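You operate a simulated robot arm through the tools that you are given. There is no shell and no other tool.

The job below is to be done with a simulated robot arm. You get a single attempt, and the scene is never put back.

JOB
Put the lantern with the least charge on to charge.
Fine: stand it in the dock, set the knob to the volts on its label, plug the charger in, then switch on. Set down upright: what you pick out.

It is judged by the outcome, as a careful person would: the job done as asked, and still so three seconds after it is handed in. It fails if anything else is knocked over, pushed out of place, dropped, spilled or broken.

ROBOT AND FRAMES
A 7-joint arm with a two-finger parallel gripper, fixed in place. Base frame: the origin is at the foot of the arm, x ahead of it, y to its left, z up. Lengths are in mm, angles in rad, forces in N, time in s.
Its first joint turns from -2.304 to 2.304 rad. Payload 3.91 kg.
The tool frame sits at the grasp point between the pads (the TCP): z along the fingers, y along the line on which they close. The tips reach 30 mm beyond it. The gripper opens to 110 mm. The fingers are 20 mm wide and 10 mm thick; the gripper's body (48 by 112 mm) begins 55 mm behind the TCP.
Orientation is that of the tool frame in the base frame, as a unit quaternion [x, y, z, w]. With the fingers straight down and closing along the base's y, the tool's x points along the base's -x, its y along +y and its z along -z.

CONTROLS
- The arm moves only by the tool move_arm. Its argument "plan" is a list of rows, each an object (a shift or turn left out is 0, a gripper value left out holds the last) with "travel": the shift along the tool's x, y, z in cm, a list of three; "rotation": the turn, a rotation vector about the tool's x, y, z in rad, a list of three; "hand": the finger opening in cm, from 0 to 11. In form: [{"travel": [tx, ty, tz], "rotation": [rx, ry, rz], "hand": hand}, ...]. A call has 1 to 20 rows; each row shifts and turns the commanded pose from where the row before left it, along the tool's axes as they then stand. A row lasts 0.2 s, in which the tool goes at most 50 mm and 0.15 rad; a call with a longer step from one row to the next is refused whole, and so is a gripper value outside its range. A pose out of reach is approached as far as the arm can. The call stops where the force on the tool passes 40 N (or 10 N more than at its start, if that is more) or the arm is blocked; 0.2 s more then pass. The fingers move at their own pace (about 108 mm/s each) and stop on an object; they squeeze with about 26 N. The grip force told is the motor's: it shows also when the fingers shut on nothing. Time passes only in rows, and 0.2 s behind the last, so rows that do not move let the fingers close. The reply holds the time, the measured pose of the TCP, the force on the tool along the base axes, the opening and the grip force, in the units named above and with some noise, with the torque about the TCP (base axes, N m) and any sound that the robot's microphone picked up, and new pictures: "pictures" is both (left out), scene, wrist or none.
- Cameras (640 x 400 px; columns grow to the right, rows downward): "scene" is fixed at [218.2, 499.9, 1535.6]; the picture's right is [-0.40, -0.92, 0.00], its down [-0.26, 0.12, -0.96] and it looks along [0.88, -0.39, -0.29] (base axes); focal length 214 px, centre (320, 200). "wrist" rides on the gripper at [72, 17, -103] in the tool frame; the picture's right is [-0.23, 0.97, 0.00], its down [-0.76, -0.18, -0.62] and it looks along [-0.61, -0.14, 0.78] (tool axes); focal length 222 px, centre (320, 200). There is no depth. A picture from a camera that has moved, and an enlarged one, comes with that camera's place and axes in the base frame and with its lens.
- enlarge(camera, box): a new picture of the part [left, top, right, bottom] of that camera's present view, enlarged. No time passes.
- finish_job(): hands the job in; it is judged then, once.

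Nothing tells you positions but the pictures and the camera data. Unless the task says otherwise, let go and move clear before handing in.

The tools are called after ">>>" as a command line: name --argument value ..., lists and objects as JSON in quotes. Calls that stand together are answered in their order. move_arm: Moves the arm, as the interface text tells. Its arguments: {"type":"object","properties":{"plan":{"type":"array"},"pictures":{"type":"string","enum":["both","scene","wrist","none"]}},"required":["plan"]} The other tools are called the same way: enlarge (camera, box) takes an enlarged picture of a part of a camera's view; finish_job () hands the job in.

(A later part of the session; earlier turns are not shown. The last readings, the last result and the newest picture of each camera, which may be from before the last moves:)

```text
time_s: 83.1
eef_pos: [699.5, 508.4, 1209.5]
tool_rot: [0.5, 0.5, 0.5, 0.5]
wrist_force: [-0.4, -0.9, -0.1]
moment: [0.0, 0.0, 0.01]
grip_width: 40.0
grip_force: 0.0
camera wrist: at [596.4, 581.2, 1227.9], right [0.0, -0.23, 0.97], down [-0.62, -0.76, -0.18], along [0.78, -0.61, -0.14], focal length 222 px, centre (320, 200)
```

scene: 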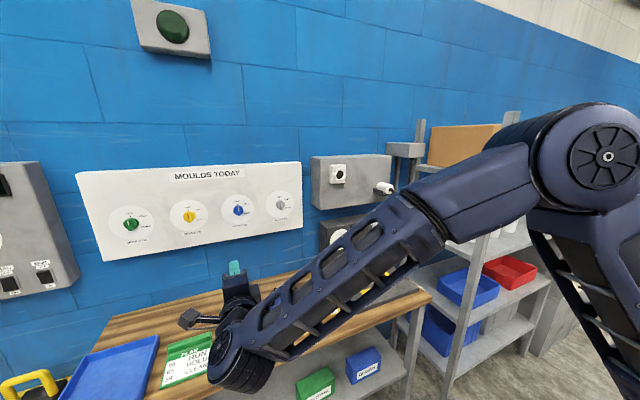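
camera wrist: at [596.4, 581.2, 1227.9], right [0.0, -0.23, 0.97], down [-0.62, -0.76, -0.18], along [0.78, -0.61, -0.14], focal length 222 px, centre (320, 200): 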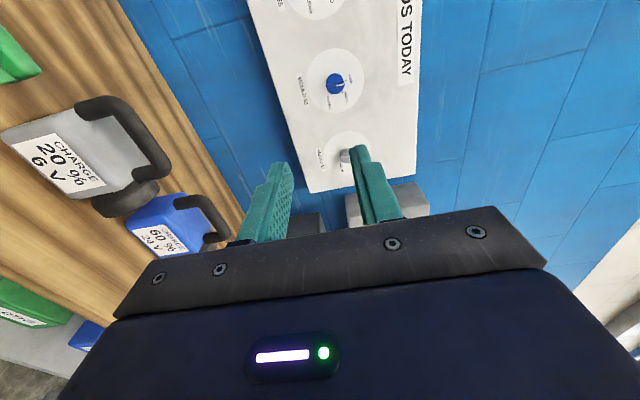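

This roll also works in front of the grey lantern. I'll lower to the bar height.

>>> move_arm --plan '[{"travel": [0, -2, 0], "hand": 4.2}, {"travel": [0, -3, 0]}, {"travel": [0, -3, 0]}, {"travel": [0, -3, 0]}, {"travel": [0, -3, 0]}, {"travel": [0, -3, 0]}, {"travel": [0, -3, 0]}, {"travel": [0, -2, 0]}, {"travel": [0, -0.85, 0]}, {"travel": [0, 0, 0]}]' --pictures "both"

>>> enlarge --camera "wrist" --box '[60, 0, 400, 230]'

```text
time_s: 85.3
eef_pos: [701.3, 508.1, 981.3]
tool_rot: [0.499, 0.501, 0.5, 0.5]
wrist_force: [-0.1, 0.2, -0.4]
moment: [-0.01, 0.03, 0.02]
grip_width: 41.9
grip_force: 0.1
camera wrist: at [597.2, 581.9, 999.6], right [0.0, -0.23, 0.97], down [-0.62, -0.76, -0.18], along [0.78, -0.61, -0.14], focal length 222 px, centre (320, 200)
```

scene: 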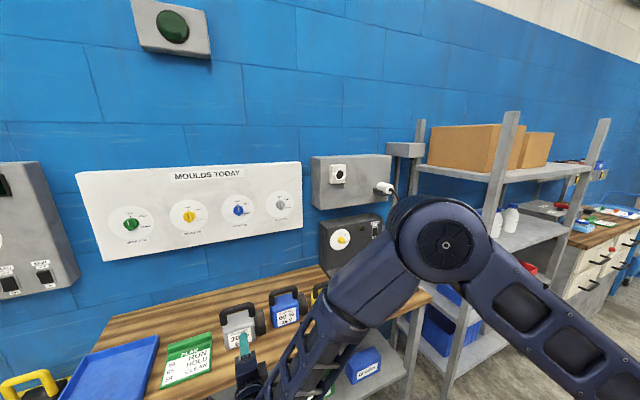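
wrist: 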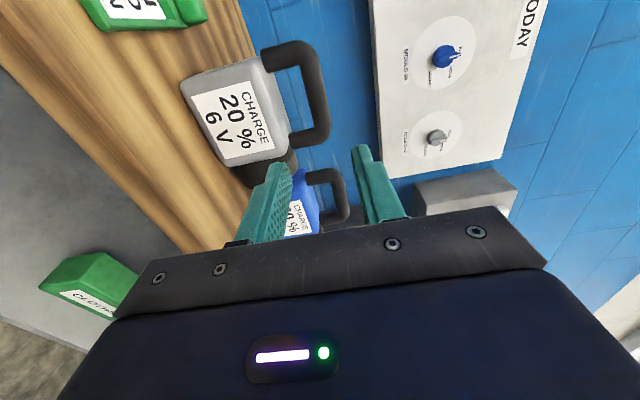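

```text
1.74 times, centred on (230, 115) of wrist
camera zoom: at [597.2, 581.9, 999.6], right [0.0, -0.23, 0.97], down [-0.62, -0.76, -0.18], along [0.78, -0.61, -0.14], focal length 386 px, centre (476, 348)
```

zoom: 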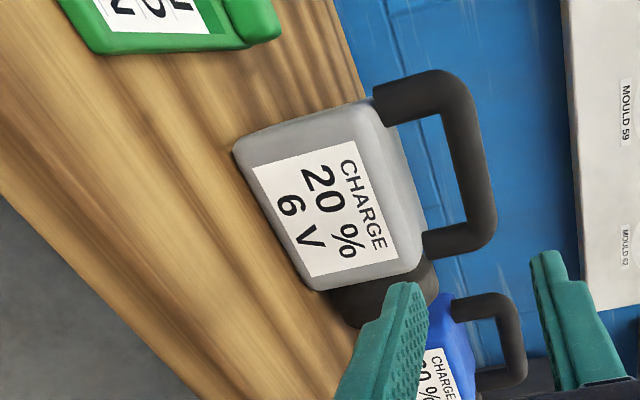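

The lantern is where expected (bar z≈982, y 475–565). I'll slide the fingers around the bar.

>>> move_arm --plan '[{"travel": [0, 0.05, 3.5]}, {"travel": [0, 0, 3.5]}, {"travel": [0, 0, 3]}, {"travel": [0, 0, 2]}, {"travel": [0, 0, 1.5]}, {"travel": [0, 0, 1.3]}, {"travel": [0, 0, 1.0]}, {"travel": [0, 0, 0]}]' --pictures "both"

>>> enlarge --camera "wrist" --box '[60, 0, 400, 230]'

```text
time_s: 87.1
eef_pos: [858.8, 508.1, 982.1]
tool_rot: [0.5, 0.5, 0.5, 0.499]
wrist_force: [0.3, 0.2, -0.6]
moment: [0.01, -0.02, -0.01]
grip_width: 42.2
grip_force: 0.0
camera wrist: at [754.9, 581.6, 1000.2], right [0.0, -0.23, 0.97], down [-0.62, -0.76, -0.18], along [0.78, -0.61, -0.14], focal length 222 px, centre (320, 200)
```

scene: 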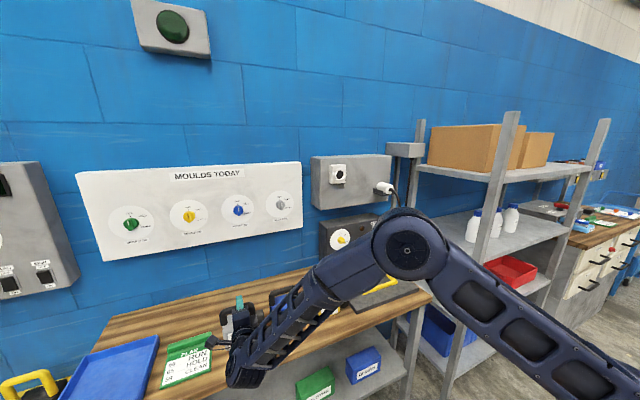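
wrist: 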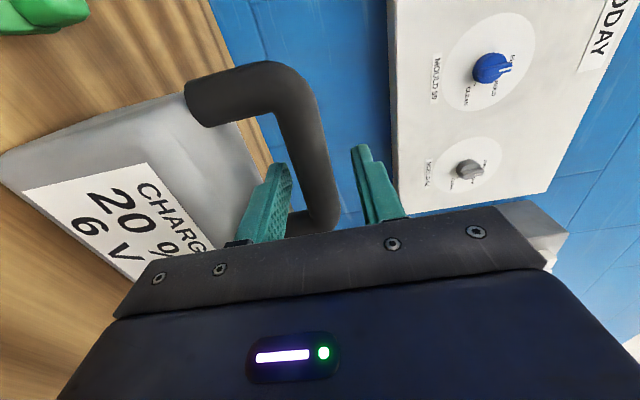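

```text
1.74 times, centred on (230, 115) of wrist
camera zoom: at [754.9, 581.6, 1000.2], right [0.0, -0.23, 0.97], down [-0.62, -0.76, -0.18], along [0.78, -0.61, -0.14], focal length 386 px, centre (476, 348)
```

zoom: 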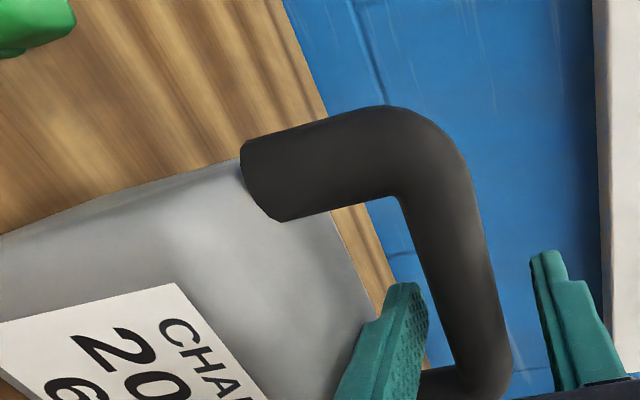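

The bar is between the fingers. Close and lift slowly.

>>> move_arm --plan '[{"hand": 3}, {"hand": 1.5}, {"hand": 0}, {"hand": 0}, {"hand": 0}]' --pictures "none"

>>> move_arm --plan '[{"travel": [0, 0.3, 0]}, {"travel": [0, 0.7, 0]}, {"travel": [0, 1.5, 0]}, {"travel": [0, 2.5, 0]}, {"travel": [0, 3, 0]}, {"travel": [0, 3, 0]}, {"travel": [0, 3, 0]}, {"travel": [0, 3, 0]}, {"travel": [0, 3, 0]}, {"travel": [0, 2, 0]}, {"travel": [0, 1, 0]}, {"travel": [0, 0, 0]}]' --pictures "both"

```text
time_s: 88.3
eef_pos: [858.0, 508.2, 982.4]
tool_rot: [0.5, 0.501, 0.501, 0.498]
wrist_force: [-0.1, 0.0, -0.2]
moment: [0.06, 0.08, 0.0]
grip_width: 21.6
grip_force: 26.2
```

```text
time_s: 90.9
eef_pos: [858.7, 507.5, 1211.0]
tool_rot: [0.499, 0.501, 0.501, 0.499]
wrist_force: [0.3, -0.4, -4.3]
moment: [0.05, 0.03, 0.01]
grip_width: 21.5
grip_force: 25.9
camera wrist: at [755.1, 581.6, 1229.8], right [0.0, -0.23, 0.97], down [-0.62, -0.76, -0.18], along [0.78, -0.61, -0.14], focal length 222 px, centre (320, 200)
```

scene: 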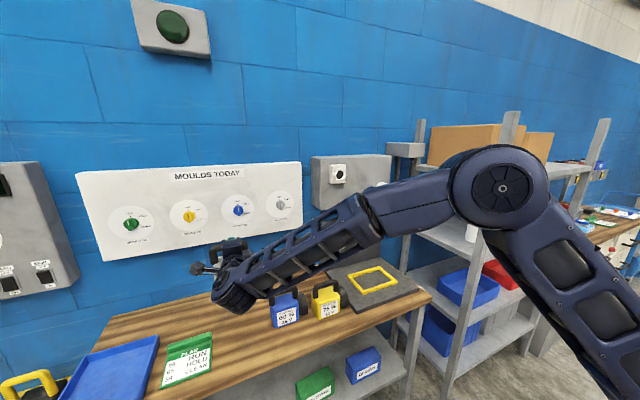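
wrist: 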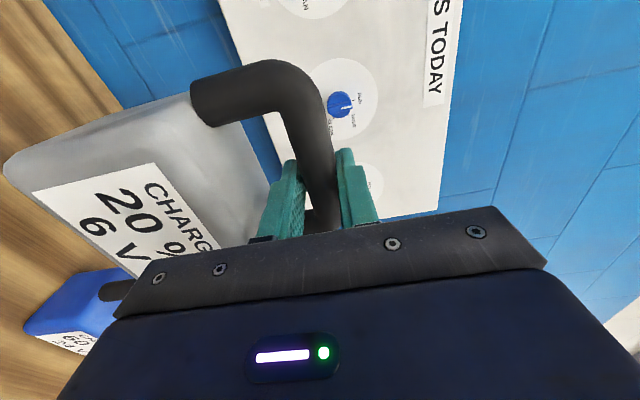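

Lifted securely. I'll carry it toward the dock in checked stages at z≈1210.

>>> move_arm --plan '[{"travel": [-1, 0, -0.2]}, {"travel": [-2, 0, -0.5]}, {"travel": [-2.5, 0, -0.6]}, {"travel": [-2.5, 0, -0.6]}, {"travel": [-2.5, 0, -0.6]}, {"travel": [-2.5, 0, -0.6]}, {"travel": [-2.5, 0, -0.6]}, {"travel": [-2.5, 0, -0.6]}, {"travel": [-2, 0, -0.5]}, {"travel": [-1.5, 0, 0]}, {"travel": [-1, 0, 0]}, {"travel": [0, 0, 0]}]' --pictures "scene"

>>> move_arm --plan '[{"travel": [-1, 0, 0]}, {"travel": [-2, 0, 0]}, {"travel": [-2.5, 0, 0]}, {"travel": [-2.5, 0, 0]}, {"travel": [-2.5, 0, 0]}, {"travel": [-2.5, 0, 0]}, {"travel": [-2.5, 0, 0]}, {"travel": [-1.5, 0, 0]}, {"travel": [-1, 0, 0]}, {"travel": [0, 0, 0]}]' --pictures "scene"

```text
time_s: 93.5
eef_pos: [809.9, 282.7, 1210.4]
tool_rot: [0.5, 0.501, 0.501, 0.499]
wrist_force: [-0.6, -0.7, -4.2]
moment: [0.03, 0.04, 0.0]
grip_width: 21.5
grip_force: 26.5
```

scene: 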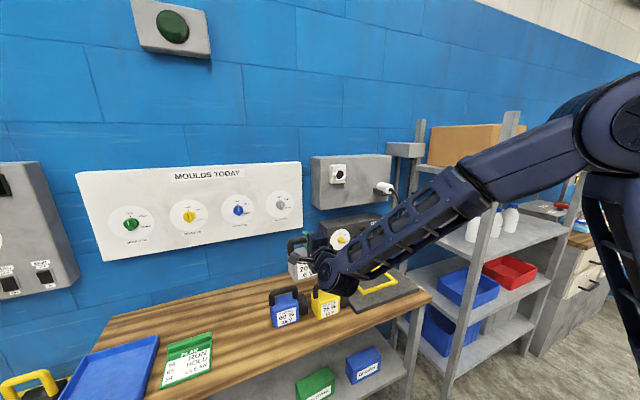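

```text
time_s: 95.7
eef_pos: [810.6, 102.3, 1210.7]
tool_rot: [0.5, 0.501, 0.5, 0.499]
wrist_force: [0.4, 0.3, -3.8]
moment: [0.04, 0.05, 0.03]
grip_width: 21.6
grip_force: 25.8
```

scene: 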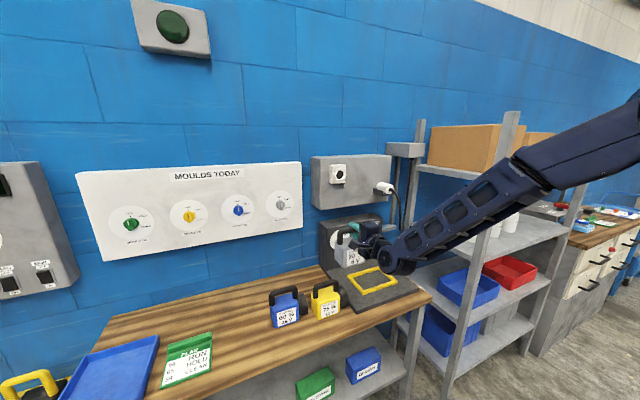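

>>> move_arm --plan '[{"travel": [-1, 0, 0]}, {"travel": [-2, 0, 0]}, {"travel": [-2.5, 0, 0]}, {"travel": [-2.5, 0, 0]}, {"travel": [-2.5, 0, 0]}, {"travel": [-2.5, 0, 0]}, {"travel": [-2, 0, 0]}, {"travel": [-1.5, 0, 0]}, {"travel": [-1.1, 0, 0]}, {"travel": [0, 0, 0]}]' --pictures "none"

>>> move_arm --plan '[{"travel": [0, -1, 1]}, {"travel": [0, -2, 2]}, {"travel": [0, -2, 2]}, {"travel": [0, -2, 2]}, {"travel": [0, -2, 2]}, {"travel": [0, -1.5, 1]}, {"travel": [0, -1, 0.7]}, {"travel": [0, 0, 0]}]' --pictures "both"

>>> enlarge --camera "scene" --box '[310, 200, 450, 320]'

>>> enlarge --camera "wrist" --box '[0, 0, 320, 280]'

```text
time_s: 97.9
eef_pos: [811.8, -71.7, 1211.2]
tool_rot: [0.501, 0.501, 0.5, 0.499]
wrist_force: [0.2, 0.1, -4.4]
moment: [0.07, 0.04, 0.01]
grip_width: 21.5
grip_force: 25.4
```

```text
time_s: 99.7
eef_pos: [918.0, -72.2, 1096.0]
tool_rot: [0.5, 0.501, 0.5, 0.499]
wrist_force: [-0.4, -0.4, -3.9]
moment: [-0.02, 0.03, -0.01]
grip_width: 21.5
grip_force: 26.1
camera wrist: at [813.8, 0.5, 1114.1], right [0.0, -0.23, 0.97], down [-0.62, -0.76, -0.18], along [0.78, -0.61, -0.14], focal length 222 px, centre (320, 200)
```

scene: 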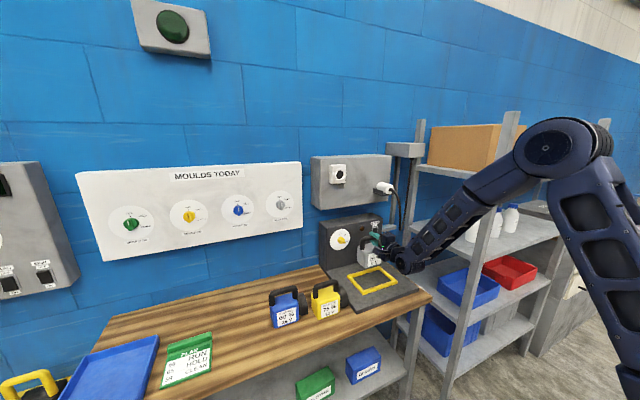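
wrist: 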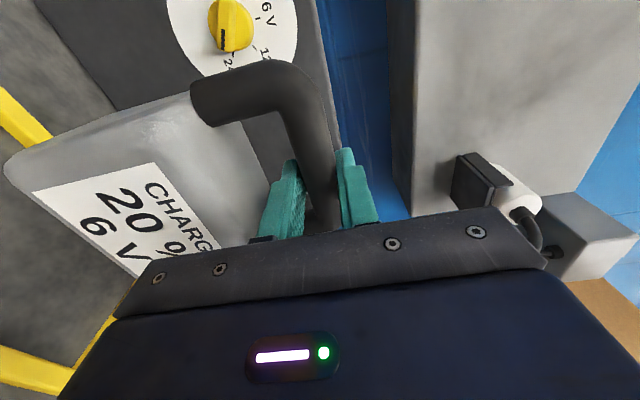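

```text
3.33 times, centred on (380, 260) of scene
camera zoom: at [218.2, 499.9, 1535.6], right [-0.4, -0.92, 0.0], down [-0.26, 0.12, -0.96], along [0.88, -0.39, -0.29], focal length 715 px, centre (120, 0)
```

zoom: 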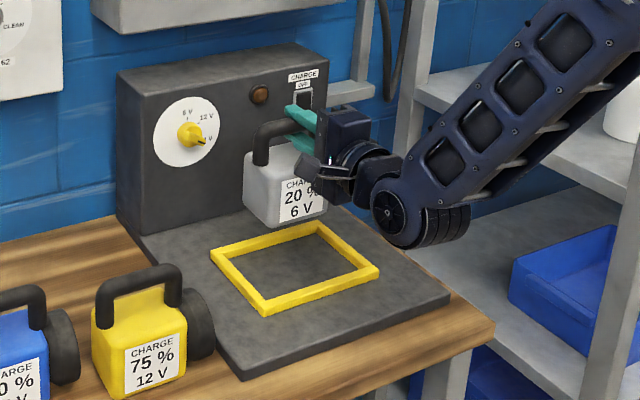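

```text
1.43 times, centred on (160, 140) of wrist
camera zoom: at [813.8, 0.5, 1114.1], right [0.0, -0.23, 0.97], down [-0.62, -0.76, -0.18], along [0.78, -0.61, -0.14], focal length 317 px, centre (549, 286)
```

zoom: 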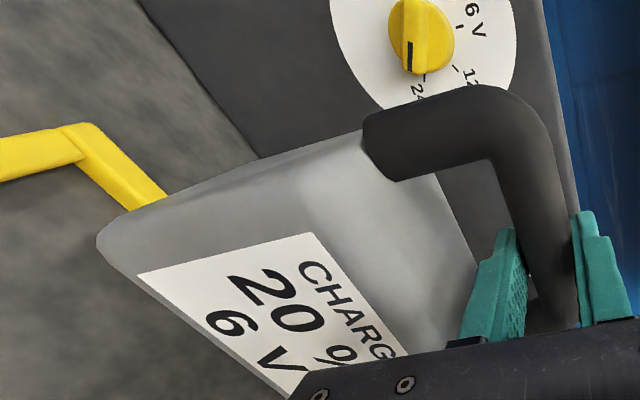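

Aligned roughly above the frame. I'll lower to just above the ridge and check alignment.

>>> move_arm --plan '[{"travel": [-0.2, -1, 0]}, {"travel": [0, -2, 0]}, {"travel": [0, -2, 0]}, {"travel": [0, -1.5, 0]}, {"travel": [0, -0.8, 0]}, {"travel": [0, 0, 0]}]' --pictures "both"

>>> enlarge --camera "scene" --box '[330, 220, 430, 310]'

>>> enlarge --camera "wrist" --box '[0, 0, 320, 280]'

```text
time_s: 101.1
eef_pos: [918.4, -75.5, 1023.3]
tool_rot: [0.501, 0.5, 0.501, 0.498]
wrist_force: [0.2, -0.1, -3.2]
moment: [0.03, 0.04, -0.03]
grip_width: 21.9
grip_force: 26.4
camera wrist: at [814.2, -0.8, 1041.4], right [0.0, -0.23, 0.97], down [-0.62, -0.76, -0.18], along [0.78, -0.61, -0.14], focal length 222 px, centre (320, 200)
```

scene: 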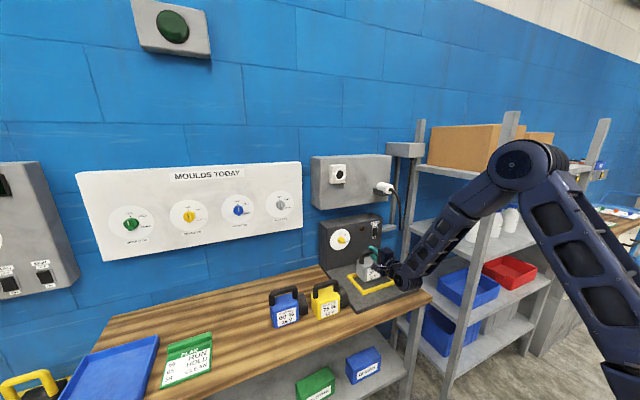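
wrist: 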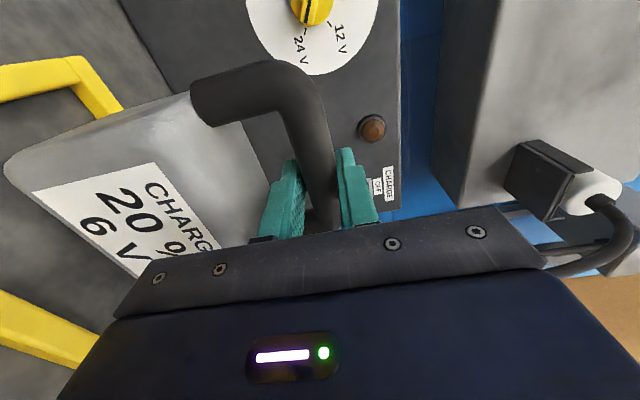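

```text
4.44 times, centred on (380, 265) of scene
camera zoom: at [218.2, 499.9, 1535.6], right [-0.4, -0.92, 0.0], down [-0.26, 0.12, -0.96], along [0.88, -0.39, -0.29], focal length 953 px, centre (53, -89)
```

zoom: 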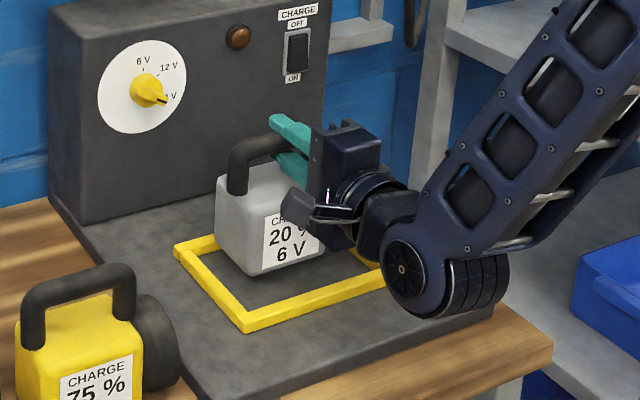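

```text
1.43 times, centred on (160, 140) of wrist
camera zoom: at [814.2, -0.8, 1041.4], right [0.0, -0.23, 0.97], down [-0.62, -0.76, -0.18], along [0.78, -0.61, -0.14], focal length 317 px, centre (549, 286)
```

zoom: 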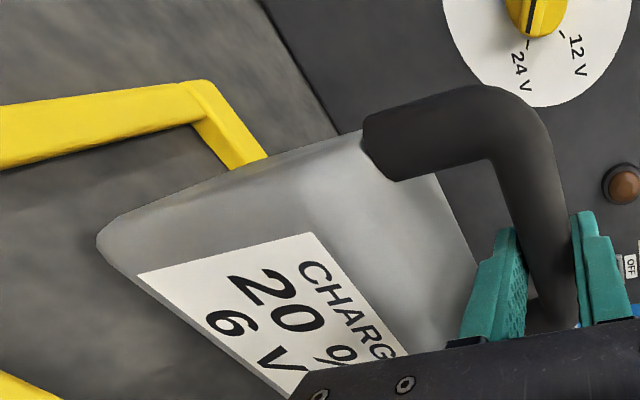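

Well centred above the frame. Lowering the last bit in small steps until contact.

>>> move_arm --plan '[{"travel": [0, -0.5, 0]}, {"travel": [0, -0.5, 0]}, {"travel": [0, -0.3, 0]}, {"travel": [0, 0, 0]}]' --pictures "none"

>>> move_arm --plan '[{"travel": [0, -0.3, 0]}, {"travel": [0, 0, 0]}]' --pictures "none"

>>> move_arm --plan '[{"travel": [0, -0.2, 0]}, {"travel": [0, 0, 0]}]' --pictures "none"

```text
time_s: 102.1
eef_pos: [918.2, -75.3, 1010.2]
tool_rot: [0.5, 0.501, 0.5, 0.499]
wrist_force: [-0.4, -0.1, -4.6]
moment: [0.03, 0.06, 0.05]
grip_width: 21.6
grip_force: 26.0
```

```text
time_s: 102.7
eef_pos: [917.4, -73.9, 1007.2]
tool_rot: [0.501, 0.501, 0.5, 0.499]
wrist_force: [-1.0, -0.3, -4.7]
moment: [0.02, 0.04, -0.01]
grip_width: 21.4
grip_force: 25.6
```

```text
time_s: 103.3
eef_pos: [917.7, -74.9, 1005.5]
tool_rot: [0.5, 0.501, 0.5, 0.499]
wrist_force: [0.1, 0.5, -4.7]
moment: [0.03, 0.02, -0.03]
grip_width: 21.6
grip_force: 26.1
```

>>> move_arm --plan '[{"travel": [0, -0.2, 0]}, {"travel": [0, 0, 0]}]' --pictures "none"

>>> move_arm --plan '[{"travel": [0, -0.2, 0]}, {"travel": [0, 0, 0]}]' --pictures "none"

>>> move_arm --plan '[{"travel": [0, -0.15, 0]}, {"travel": [0, 0, 0]}]' --pictures "none"

```text
time_s: 103.9
eef_pos: [916.7, -73.3, 1004.0]
tool_rot: [0.5, 0.501, 0.5, 0.5]
wrist_force: [0.8, -0.4, -3.9]
moment: [0.01, 0.04, 0.01]
grip_width: 21.6
grip_force: 26.0
```

```text
time_s: 104.5
eef_pos: [918.6, -73.8, 1002.1]
tool_rot: [0.5, 0.501, 0.5, 0.499]
wrist_force: [0.2, 0.6, -4.3]
moment: [0.04, 0.03, 0.02]
grip_width: 21.7
grip_force: 26.6
```

```text
time_s: 105.1
eef_pos: [917.7, -74.6, 1000.0]
tool_rot: [0.5, 0.5, 0.5, 0.5]
wrist_force: [2.8, -2.5, 3.7]
moment: [0.2, -0.05, -0.08]
grip_width: 21.4
grip_force: 25.8
```

Contact with the dock. I'll release now.

>>> move_arm --plan '[{"hand": 3}, {"hand": 4.0}, {"hand": 4.0}]' --pictures "both"

>>> enlarge --camera "scene" --box '[330, 220, 430, 310]'

```text
time_s: 105.9
eef_pos: [917.9, -74.2, 999.6]
tool_rot: [0.5, 0.5, 0.501, 0.499]
wrist_force: [-0.2, 0.6, 1.1]
moment: [0.0, 0.0, 0.01]
grip_width: 40.0
grip_force: 0.0
camera wrist: at [814.3, -0.9, 1017.9], right [0.0, -0.23, 0.97], down [-0.62, -0.76, -0.18], along [0.78, -0.61, -0.14], focal length 222 px, centre (320, 200)
```

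scene: 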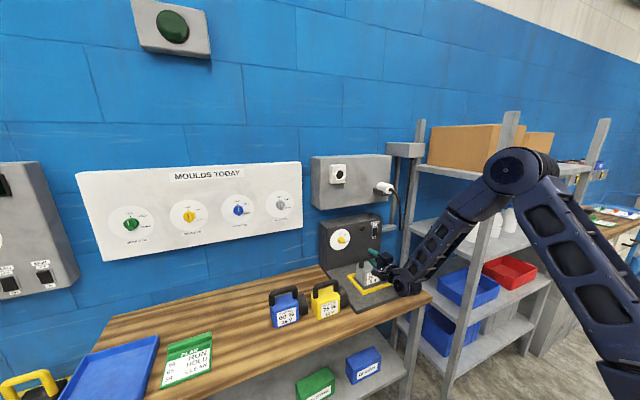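
wrist: 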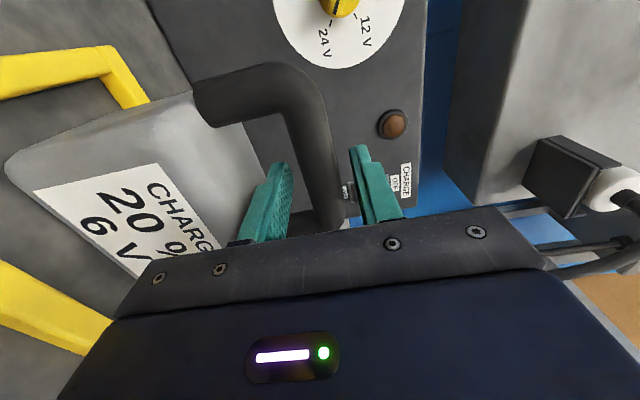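

```text
4.44 times, centred on (380, 265) of scene
camera zoom: at [218.2, 499.9, 1535.6], right [-0.4, -0.92, 0.0], down [-0.26, 0.12, -0.96], along [0.88, -0.39, -0.29], focal length 953 px, centre (53, -89)
```

zoom: 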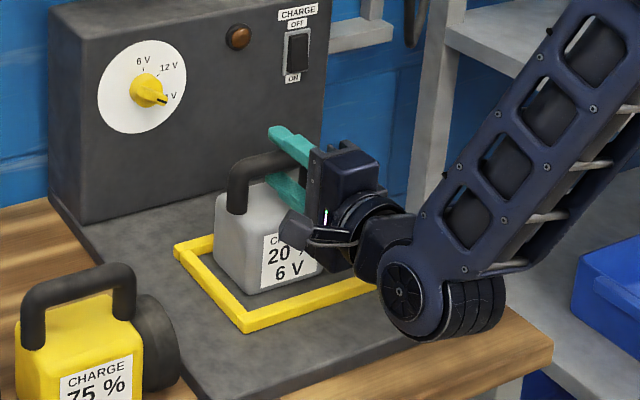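

The lantern stands inside the frame. I'll back the fingers straight out and rise.

>>> move_arm --plan '[{"travel": [0, 0, -1.5]}, {"travel": [0, 0, -2.5]}, {"travel": [0, 0, -3.5]}, {"travel": [0, 0, -4]}, {"travel": [0, 0, -4]}, {"travel": [0, 3, -3]}, {"travel": [0, 4, -2]}, {"travel": [0, 4, 0]}, {"travel": [0, 0, 0]}]' --pictures "both"

>>> enlarge --camera "scene" --box '[310, 200, 450, 320]'

>>> enlarge --camera "wrist" --box '[0, 0, 420, 260]'

```text
time_s: 107.9
eef_pos: [730.8, -73.9, 1110.7]
tool_rot: [0.5, 0.5, 0.501, 0.499]
wrist_force: [-0.5, -0.6, 0.0]
moment: [0.02, -0.02, 0.01]
grip_width: 39.9
grip_force: 0.1
out of reach, approached as far as the arm can: row 7
camera wrist: at [626.3, -1.1, 1128.3], right [0.0, -0.23, 0.97], down [-0.62, -0.76, -0.18], along [0.78, -0.61, -0.14], focal length 222 px, centre (320, 200)
```

scene: 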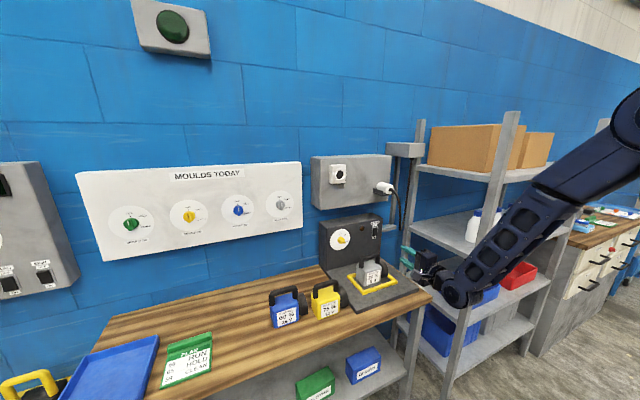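
wrist: 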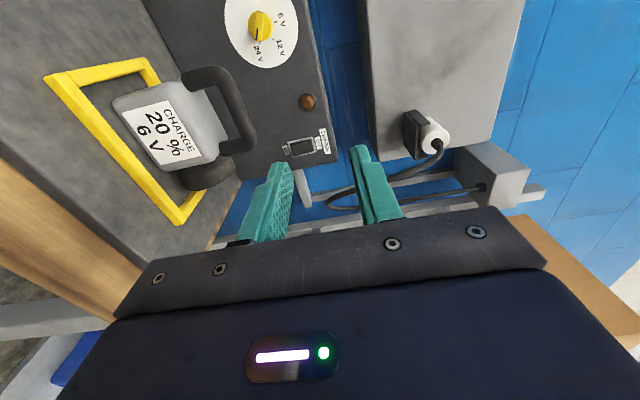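

```text
3.33 times, centred on (380, 260) of scene
camera zoom: at [218.2, 499.9, 1535.6], right [-0.4, -0.92, 0.0], down [-0.26, 0.12, -0.96], along [0.88, -0.39, -0.29], focal length 715 px, centre (120, 0)
```

zoom: 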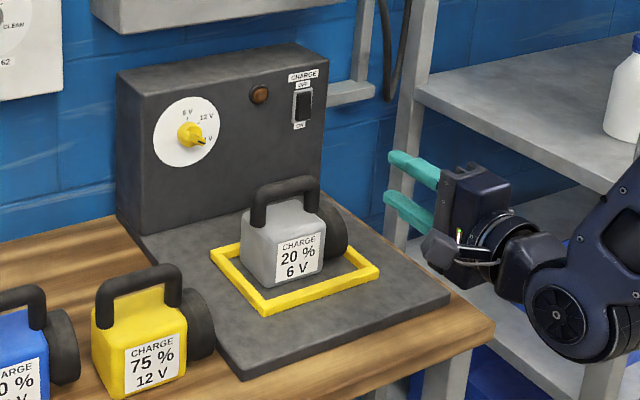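

```text
1.52 times, centred on (210, 130) of wrist
camera zoom: at [626.3, -1.1, 1128.3], right [0.0, -0.23, 0.97], down [-0.62, -0.76, -0.18], along [0.78, -0.61, -0.14], focal length 338 px, centre (488, 307)
```

zoom: 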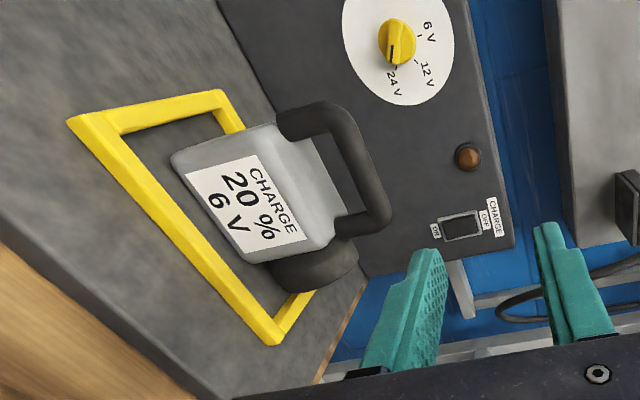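

The lantern stands well in the frame. Next the knob: let me look closely at the dial, switch and plug from here.

>>> enlarge --camera "wrist" --box '[215, 0, 310, 70]'

>>> enlarge --camera "scene" --box '[325, 220, 360, 255]'

>>> enlarge --camera "wrist" --box '[370, 90, 480, 190]'

>>> enlarge --camera "scene" --box '[320, 155, 410, 215]'

>>> enlarge --camera "wrist" --box '[270, 80, 350, 180]'

```text
5.71 times, centred on (262, 35) of wrist
camera zoom: at [626.3, -1.1, 1128.3], right [0.0, -0.23, 0.97], down [-0.62, -0.76, -0.18], along [0.78, -0.61, -0.14], focal length 1269 px, centre (649, 1143)
```

zoom: 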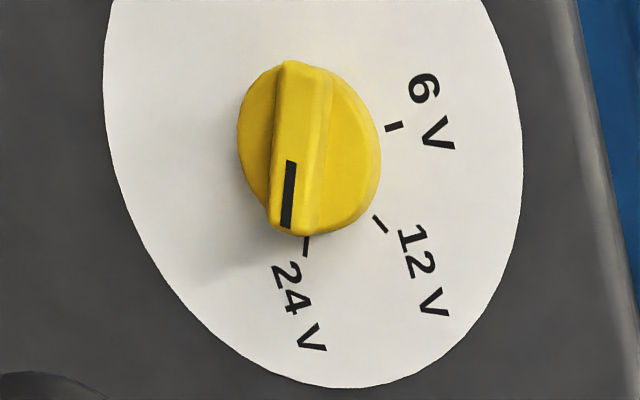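

```text
11.43 times, centred on (342, 238) of scene
camera zoom: at [218.2, 499.9, 1535.6], right [-0.4, -0.92, 0.0], down [-0.26, 0.12, -0.96], along [0.88, -0.39, -0.29], focal length 2451 px, centre (63, -229)
```

zoom: 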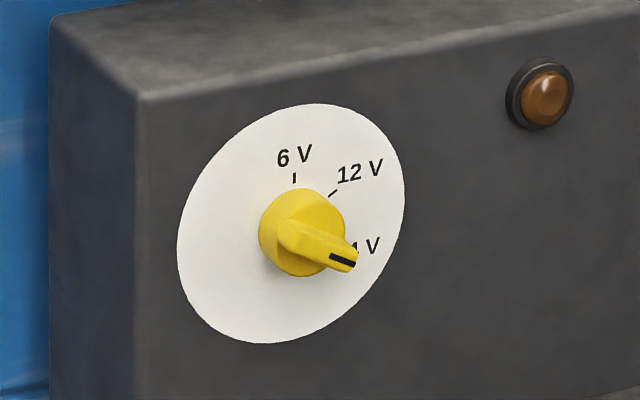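

```text
4.00 times, centred on (425, 140) of wrist
camera zoom: at [626.3, -1.1, 1128.3], right [0.0, -0.23, 0.97], down [-0.62, -0.76, -0.18], along [0.78, -0.61, -0.14], focal length 888 px, centre (-100, 440)
```

zoom: 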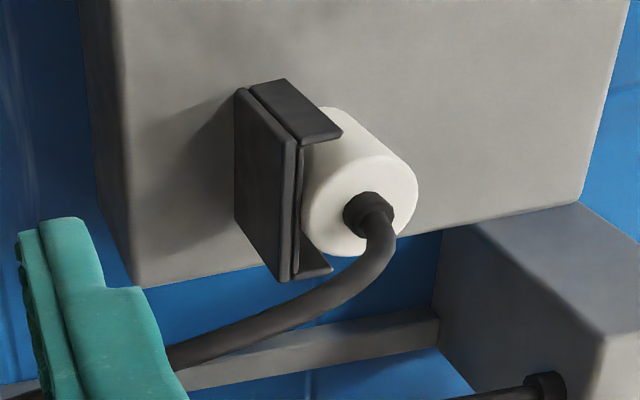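

```text
6.67 times, centred on (365, 185) of scene
camera zoom: at [218.2, 499.9, 1535.6], right [-0.4, -0.92, 0.0], down [-0.26, 0.12, -0.96], along [0.88, -0.39, -0.29], focal length 1430 px, centre (20, 300)
```

zoom: 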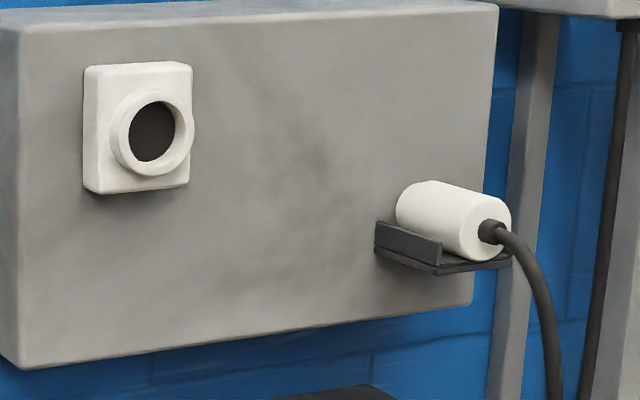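

```text
4.00 times, centred on (310, 130) of wrist
camera zoom: at [626.3, -1.1, 1128.3], right [0.0, -0.23, 0.97], down [-0.62, -0.76, -0.18], along [0.78, -0.61, -0.14], focal length 888 px, centre (360, 480)
```

zoom: 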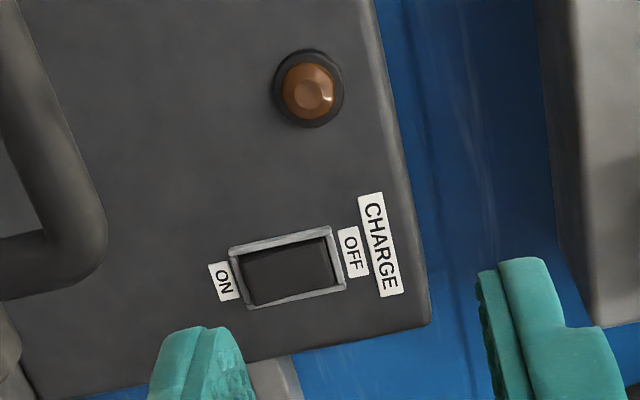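

The lantern is placed. The dial ticks sit at 0° (6 V, straight up), 60° (12 V) and 120° (24 V) around a centre near (y 14.7, z 1038), knob bar front near x 1043; the knob must turn 120° counter-clockwise. I'll go to the neutral roll, pitched 30° down, to keep clear of the lantern handle while working on the knob.

>>> move_arm --plan '[{"travel": [1.7, 2.3, 2.3]}, {"travel": [1.7, 2.3, 2.3]}, {"travel": [1.7, 2.3, 2.3]}, {"rotation": [0, 0, -0.1428]}, {"rotation": [0, 0, -0.1428]}, {"rotation": [0, 0, -0.1428]}, {"rotation": [0, 0, -0.1428]}, {"rotation": [0, 0, -0.1428]}, {"rotation": [0, 0, -0.1428]}, {"rotation": [0, 0, -0.1428]}, {"rotation": [0, 0, -0.1428]}, {"rotation": [0, 0, -0.1428]}, {"rotation": [0, 0, -0.1428]}, {"rotation": [0, 0, -0.1428]}, {"rotation": [0, 0.131, 0]}, {"rotation": [0, 0.131, 0]}, {"rotation": [0, 0.131, 0]}, {"rotation": [0, 0.131, 0]}, {"travel": [0, 0, 0]}]' --pictures "both"

```text
time_s: 111.9
eef_pos: [801.0, -23.0, 1181.6]
tool_rot: [0.001, 0.867, 0.0, 0.499]
wrist_force: [-0.1, 0.3, 0.4]
moment: [0.0, 0.02, -0.03]
grip_width: 40.2
grip_force: 0.0
camera wrist: at [674.3, -5.8, 1170.8], right [0.11, 0.97, 0.2], down [-0.16, -0.18, 0.97], along [0.98, -0.14, 0.13], focal length 222 px, centre (320, 200)
```

scene: 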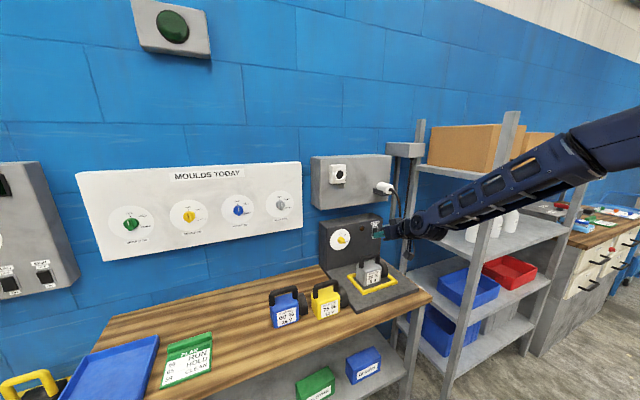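
wrist: 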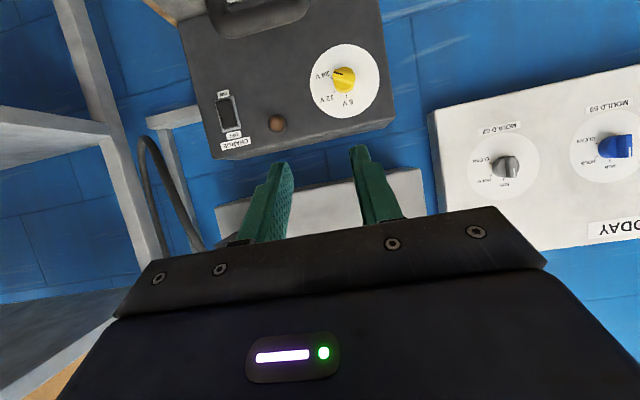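

Now I have a nearly straight-on (upside-down) view of the dial. Let me enlarge it.

>>> enlarge --camera "wrist" --box '[300, 40, 395, 120]'

>>> enlarge --camera "wrist" --box '[200, 60, 300, 160]'

```text
5.00 times, centred on (348, 80) of wrist
camera zoom: at [674.3, -5.8, 1170.8], right [0.11, 0.97, 0.2], down [-0.16, -0.18, 0.97], along [0.98, -0.14, 0.13], focal length 1111 px, centre (182, 800)
```

zoom: 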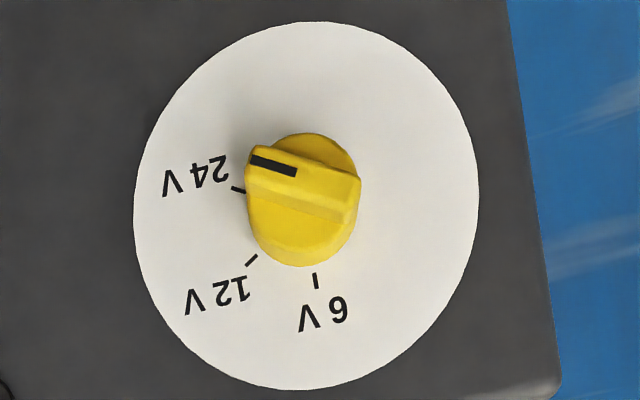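

```text
4.00 times, centred on (250, 110) of wrist
camera zoom: at [674.3, -5.8, 1170.8], right [0.11, 0.97, 0.2], down [-0.16, -0.18, 0.97], along [0.98, -0.14, 0.13], focal length 888 px, centre (600, 560)
```

zoom: 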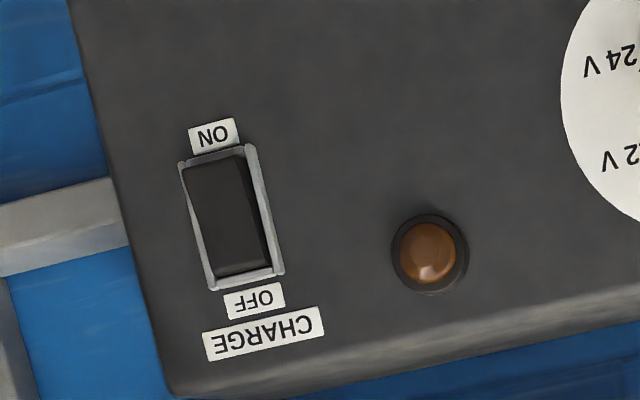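

Dial centre confirmed near (y 15.3, z 1040), pointer at 24 V with its tail at upper-left. I'll pitch to 15°, close the fingers, and move to just above the knob's tail, to push the tail down (turning the pointer counter-clockwise).

>>> move_arm --plan '[{"rotation": [0, -0.131, 0], "hand": 0}, {"rotation": [0, -0.131, 0]}, {"travel": [0.95, 1.11, 3.55]}, {"travel": [0.95, 1.11, 3.55]}, {"travel": [0.95, 1.11, 3.55]}, {"travel": [0.95, 1.11, 3.55]}, {"travel": [0.95, 1.11, 3.55]}, {"travel": [0, 0, 0]}]' --pictures "both"

```text
time_s: 113.7
eef_pos: [958.7, 32.1, 1088.7]
tool_rot: [0.0, 0.793, 0.001, 0.609]
wrist_force: [-0.2, -0.8, 0.0]
moment: [0.0, -0.01, 0.01]
grip_width: 0.1
grip_force: 26.4
camera wrist: at [840.2, 50.0, 1046.4], right [0.06, 0.97, 0.22], down [-0.4, -0.18, 0.9], along [0.91, -0.14, 0.38], focal length 222 px, centre (320, 200)
```

scene: 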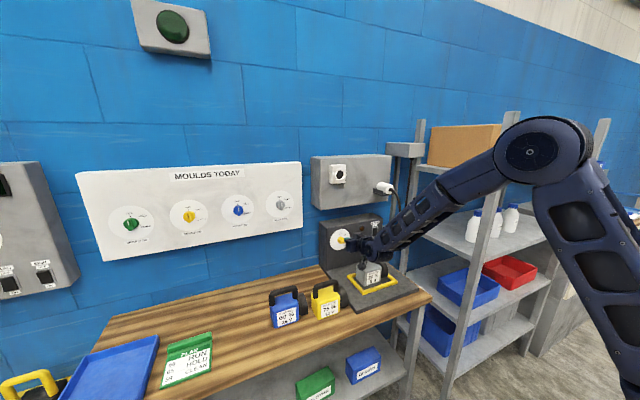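
wrist: 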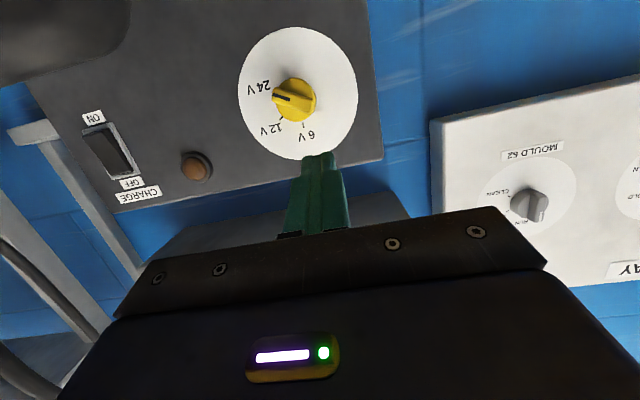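

>>> enlarge --camera "wrist" --box '[230, 20, 370, 170]'

```text
2.67 times, centred on (300, 95) of wrist
camera zoom: at [840.2, 50.0, 1046.4], right [0.06, 0.97, 0.22], down [-0.4, -0.18, 0.9], along [0.91, -0.14, 0.38], focal length 592 px, centre (373, 480)
```

zoom: 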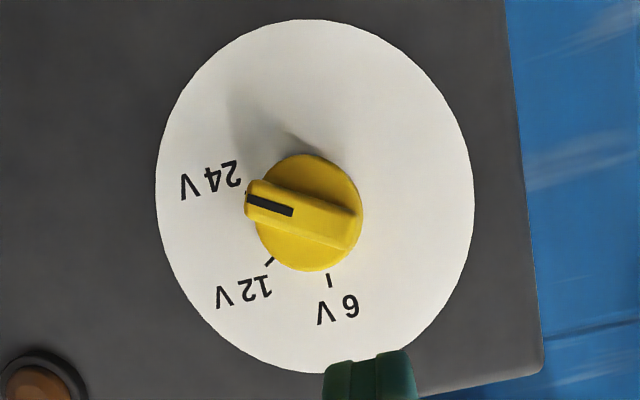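

Refined: dial plane x≈1073, centre (15, 1039), bar front x≈1042. I'll advance above the tail and then push down in small steps.

>>> move_arm --plan '[{"travel": [-0.23, 0, 2.0]}, {"travel": [-0.23, 0, 2.0]}, {"travel": [-0.22, 0, 2.0]}, {"travel": [0, 0, 0]}]' --pictures "both"

>>> enlarge --camera "wrist" --box '[230, 20, 390, 190]'

>>> enlarge --camera "scene" --box '[320, 215, 380, 265]'

```text
time_s: 114.7
eef_pos: [1018.5, 32.0, 1079.0]
tool_rot: [0.0, 0.794, 0.0, 0.608]
wrist_force: [-1.2, 0.3, -0.5]
moment: [-0.01, 0.0, 0.03]
grip_width: 0.2
grip_force: 26.0
camera wrist: at [899.5, 50.5, 1037.0], right [0.06, 0.97, 0.22], down [-0.4, -0.18, 0.9], along [0.91, -0.14, 0.38], focal length 222 px, centre (320, 200)
```

scene: 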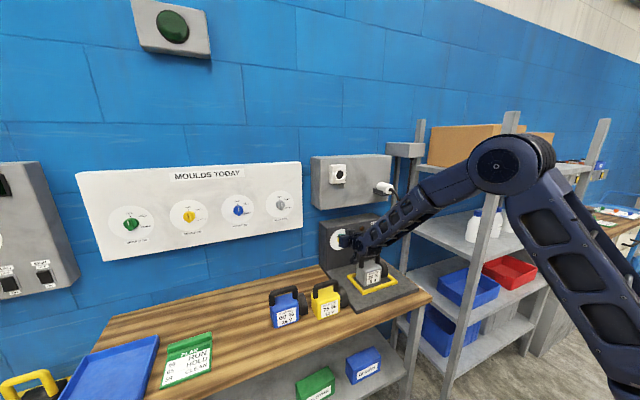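
wrist: 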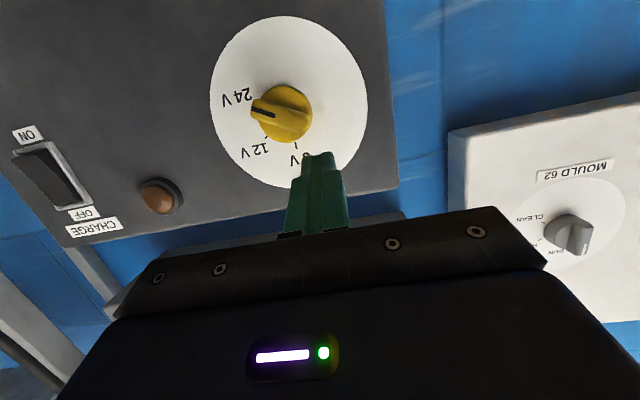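

```text
2.35 times, centred on (310, 105) of wrist
camera zoom: at [899.5, 50.5, 1037.0], right [0.06, 0.97, 0.22], down [-0.4, -0.18, 0.9], along [0.91, -0.14, 0.38], focal length 523 px, centre (344, 424)
```

zoom: 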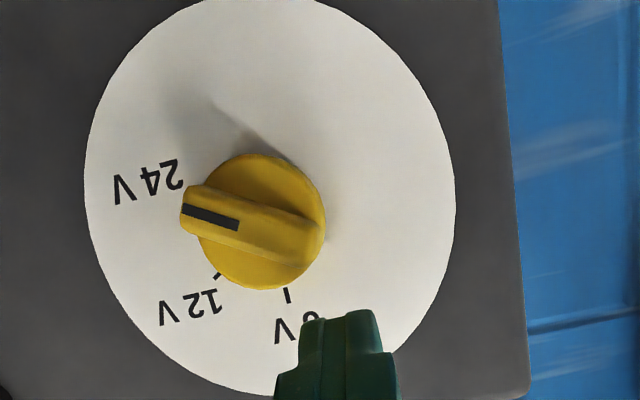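

```text
8.00 times, centred on (350, 240) of scene
camera zoom: at [218.2, 499.9, 1535.6], right [-0.4, -0.92, 0.0], down [-0.26, 0.12, -0.96], along [0.88, -0.39, -0.29], focal length 1716 px, centre (80, -120)
```

zoom: 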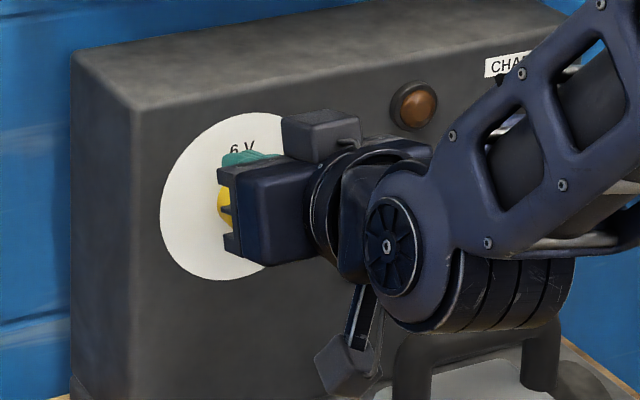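

Positioned just above the tail. Pushing down in small steps now.

>>> move_arm --plan '[{"travel": [0.386, 0, 0.104]}, {"travel": [0.386, 0, 0.104]}, {"travel": [0.386, 0, 0.104]}, {"travel": [0.29, 0, 0.078]}, {"travel": [0, 0, 0]}]' --pictures "wrist"

>>> enlarge --camera "wrist" --box '[230, 20, 390, 190]'

```text
time_s: 115.9
eef_pos: [1017.9, 34.7, 1063.6]
tool_rot: [-0.001, 0.794, 0.001, 0.609]
wrist_force: [0.1, 8.0, 4.1]
moment: [0.13, -0.18, 0.21]
grip_width: 0.2
grip_force: 26.2
camera wrist: at [899.7, 51.7, 1022.0], right [0.06, 0.97, 0.22], down [-0.4, -0.18, 0.9], along [0.91, -0.14, 0.38], focal length 222 px, centre (320, 200)
```

wrist: 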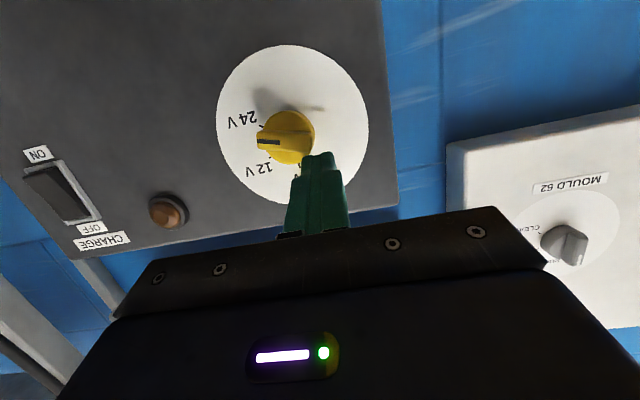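

```text
2.35 times, centred on (310, 105) of wrist
camera zoom: at [899.7, 51.7, 1022.0], right [0.06, 0.97, 0.22], down [-0.4, -0.18, 0.9], along [0.91, -0.14, 0.38], focal length 523 px, centre (344, 424)
```

zoom: 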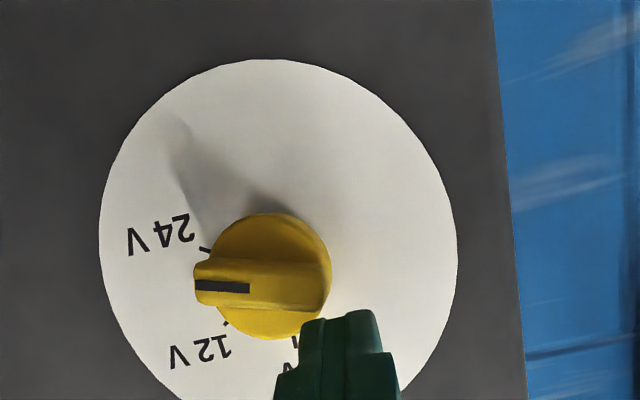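

The knob is turning toward 12 V. Continuing the push.

>>> move_arm --plan '[{"travel": [0.29, 0, 0.078]}, {"travel": [0.29, 0, 0.078]}, {"travel": [0, 0, 0]}]' --pictures "wrist"

>>> enlarge --camera "wrist" --box '[230, 20, 390, 190]'

```text
time_s: 116.7
eef_pos: [1018.6, 35.3, 1058.5]
tool_rot: [0.0, 0.794, 0.001, 0.608]
wrist_force: [8.8, 30.2, 12.4]
moment: [0.35, -0.54, 0.76]
grip_width: 0.0
grip_force: 25.8
camera wrist: at [899.7, 53.4, 1016.9], right [0.05, 0.97, 0.22], down [-0.4, -0.18, 0.9], along [0.91, -0.14, 0.38], focal length 222 px, centre (320, 200)
```

wrist: 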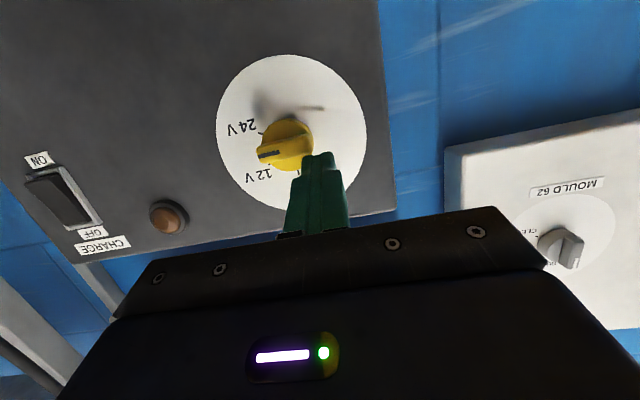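

```text
2.35 times, centred on (310, 105) of wrist
camera zoom: at [899.7, 53.4, 1016.9], right [0.05, 0.97, 0.22], down [-0.4, -0.18, 0.9], along [0.91, -0.14, 0.38], focal length 523 px, centre (344, 424)
```

zoom: 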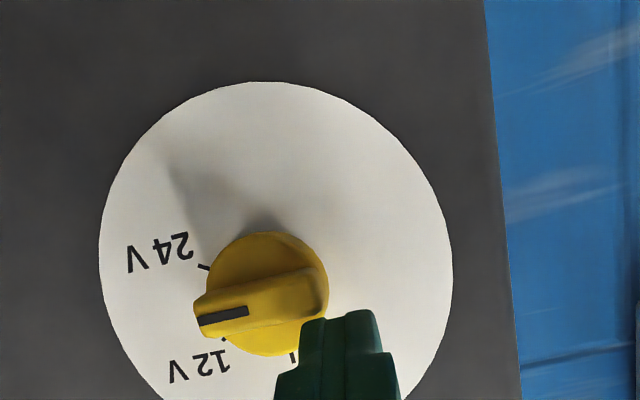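

The finger side is loading against the knob laterally. I'll shift 4–5 mm toward +y to relieve it, then continue down.

>>> move_arm --plan '[{"travel": [0, 0.3, 0]}, {"travel": [0, 0.2, 0]}, {"travel": [0, 0, 0]}]' --pictures "none"

>>> move_arm --plan '[{"travel": [0.29, 0, 0.078]}, {"travel": [0.29, 0, 0.078]}, {"travel": [0, 0, 0]}]' --pictures "wrist"

>>> enlarge --camera "wrist" --box '[230, 20, 390, 190]'

```text
time_s: 117.5
eef_pos: [1017.1, 32.6, 1055.6]
tool_rot: [0.003, 0.795, -0.002, 0.607]
wrist_force: [-0.5, 0.5, 0.6]
moment: [-0.03, -0.02, 0.0]
grip_width: 0.0
grip_force: 26.3
```

```text
time_s: 118.3
eef_pos: [1017.7, 37.0, 1052.7]
tool_rot: [0.001, 0.794, -0.001, 0.608]
wrist_force: [0.2, -0.5, 1.7]
moment: [0.0, -0.03, -0.02]
grip_width: 0.0
grip_force: 25.9
camera wrist: at [899.8, 55.1, 1009.9], right [0.06, 0.97, 0.22], down [-0.4, -0.18, 0.9], along [0.91, -0.14, 0.38], focal length 222 px, centre (320, 200)
```

wrist: 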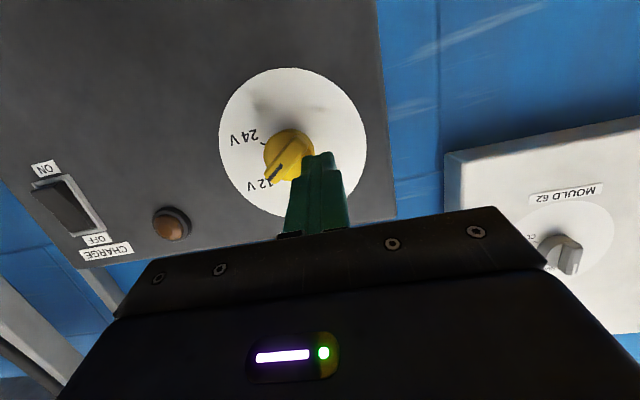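

```text
2.35 times, centred on (310, 105) of wrist
camera zoom: at [899.8, 55.1, 1009.9], right [0.06, 0.97, 0.22], down [-0.4, -0.18, 0.9], along [0.91, -0.14, 0.38], focal length 523 px, centre (344, 424)
```

zoom: 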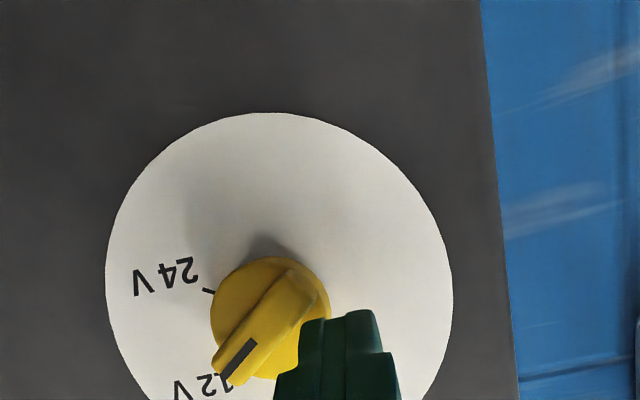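

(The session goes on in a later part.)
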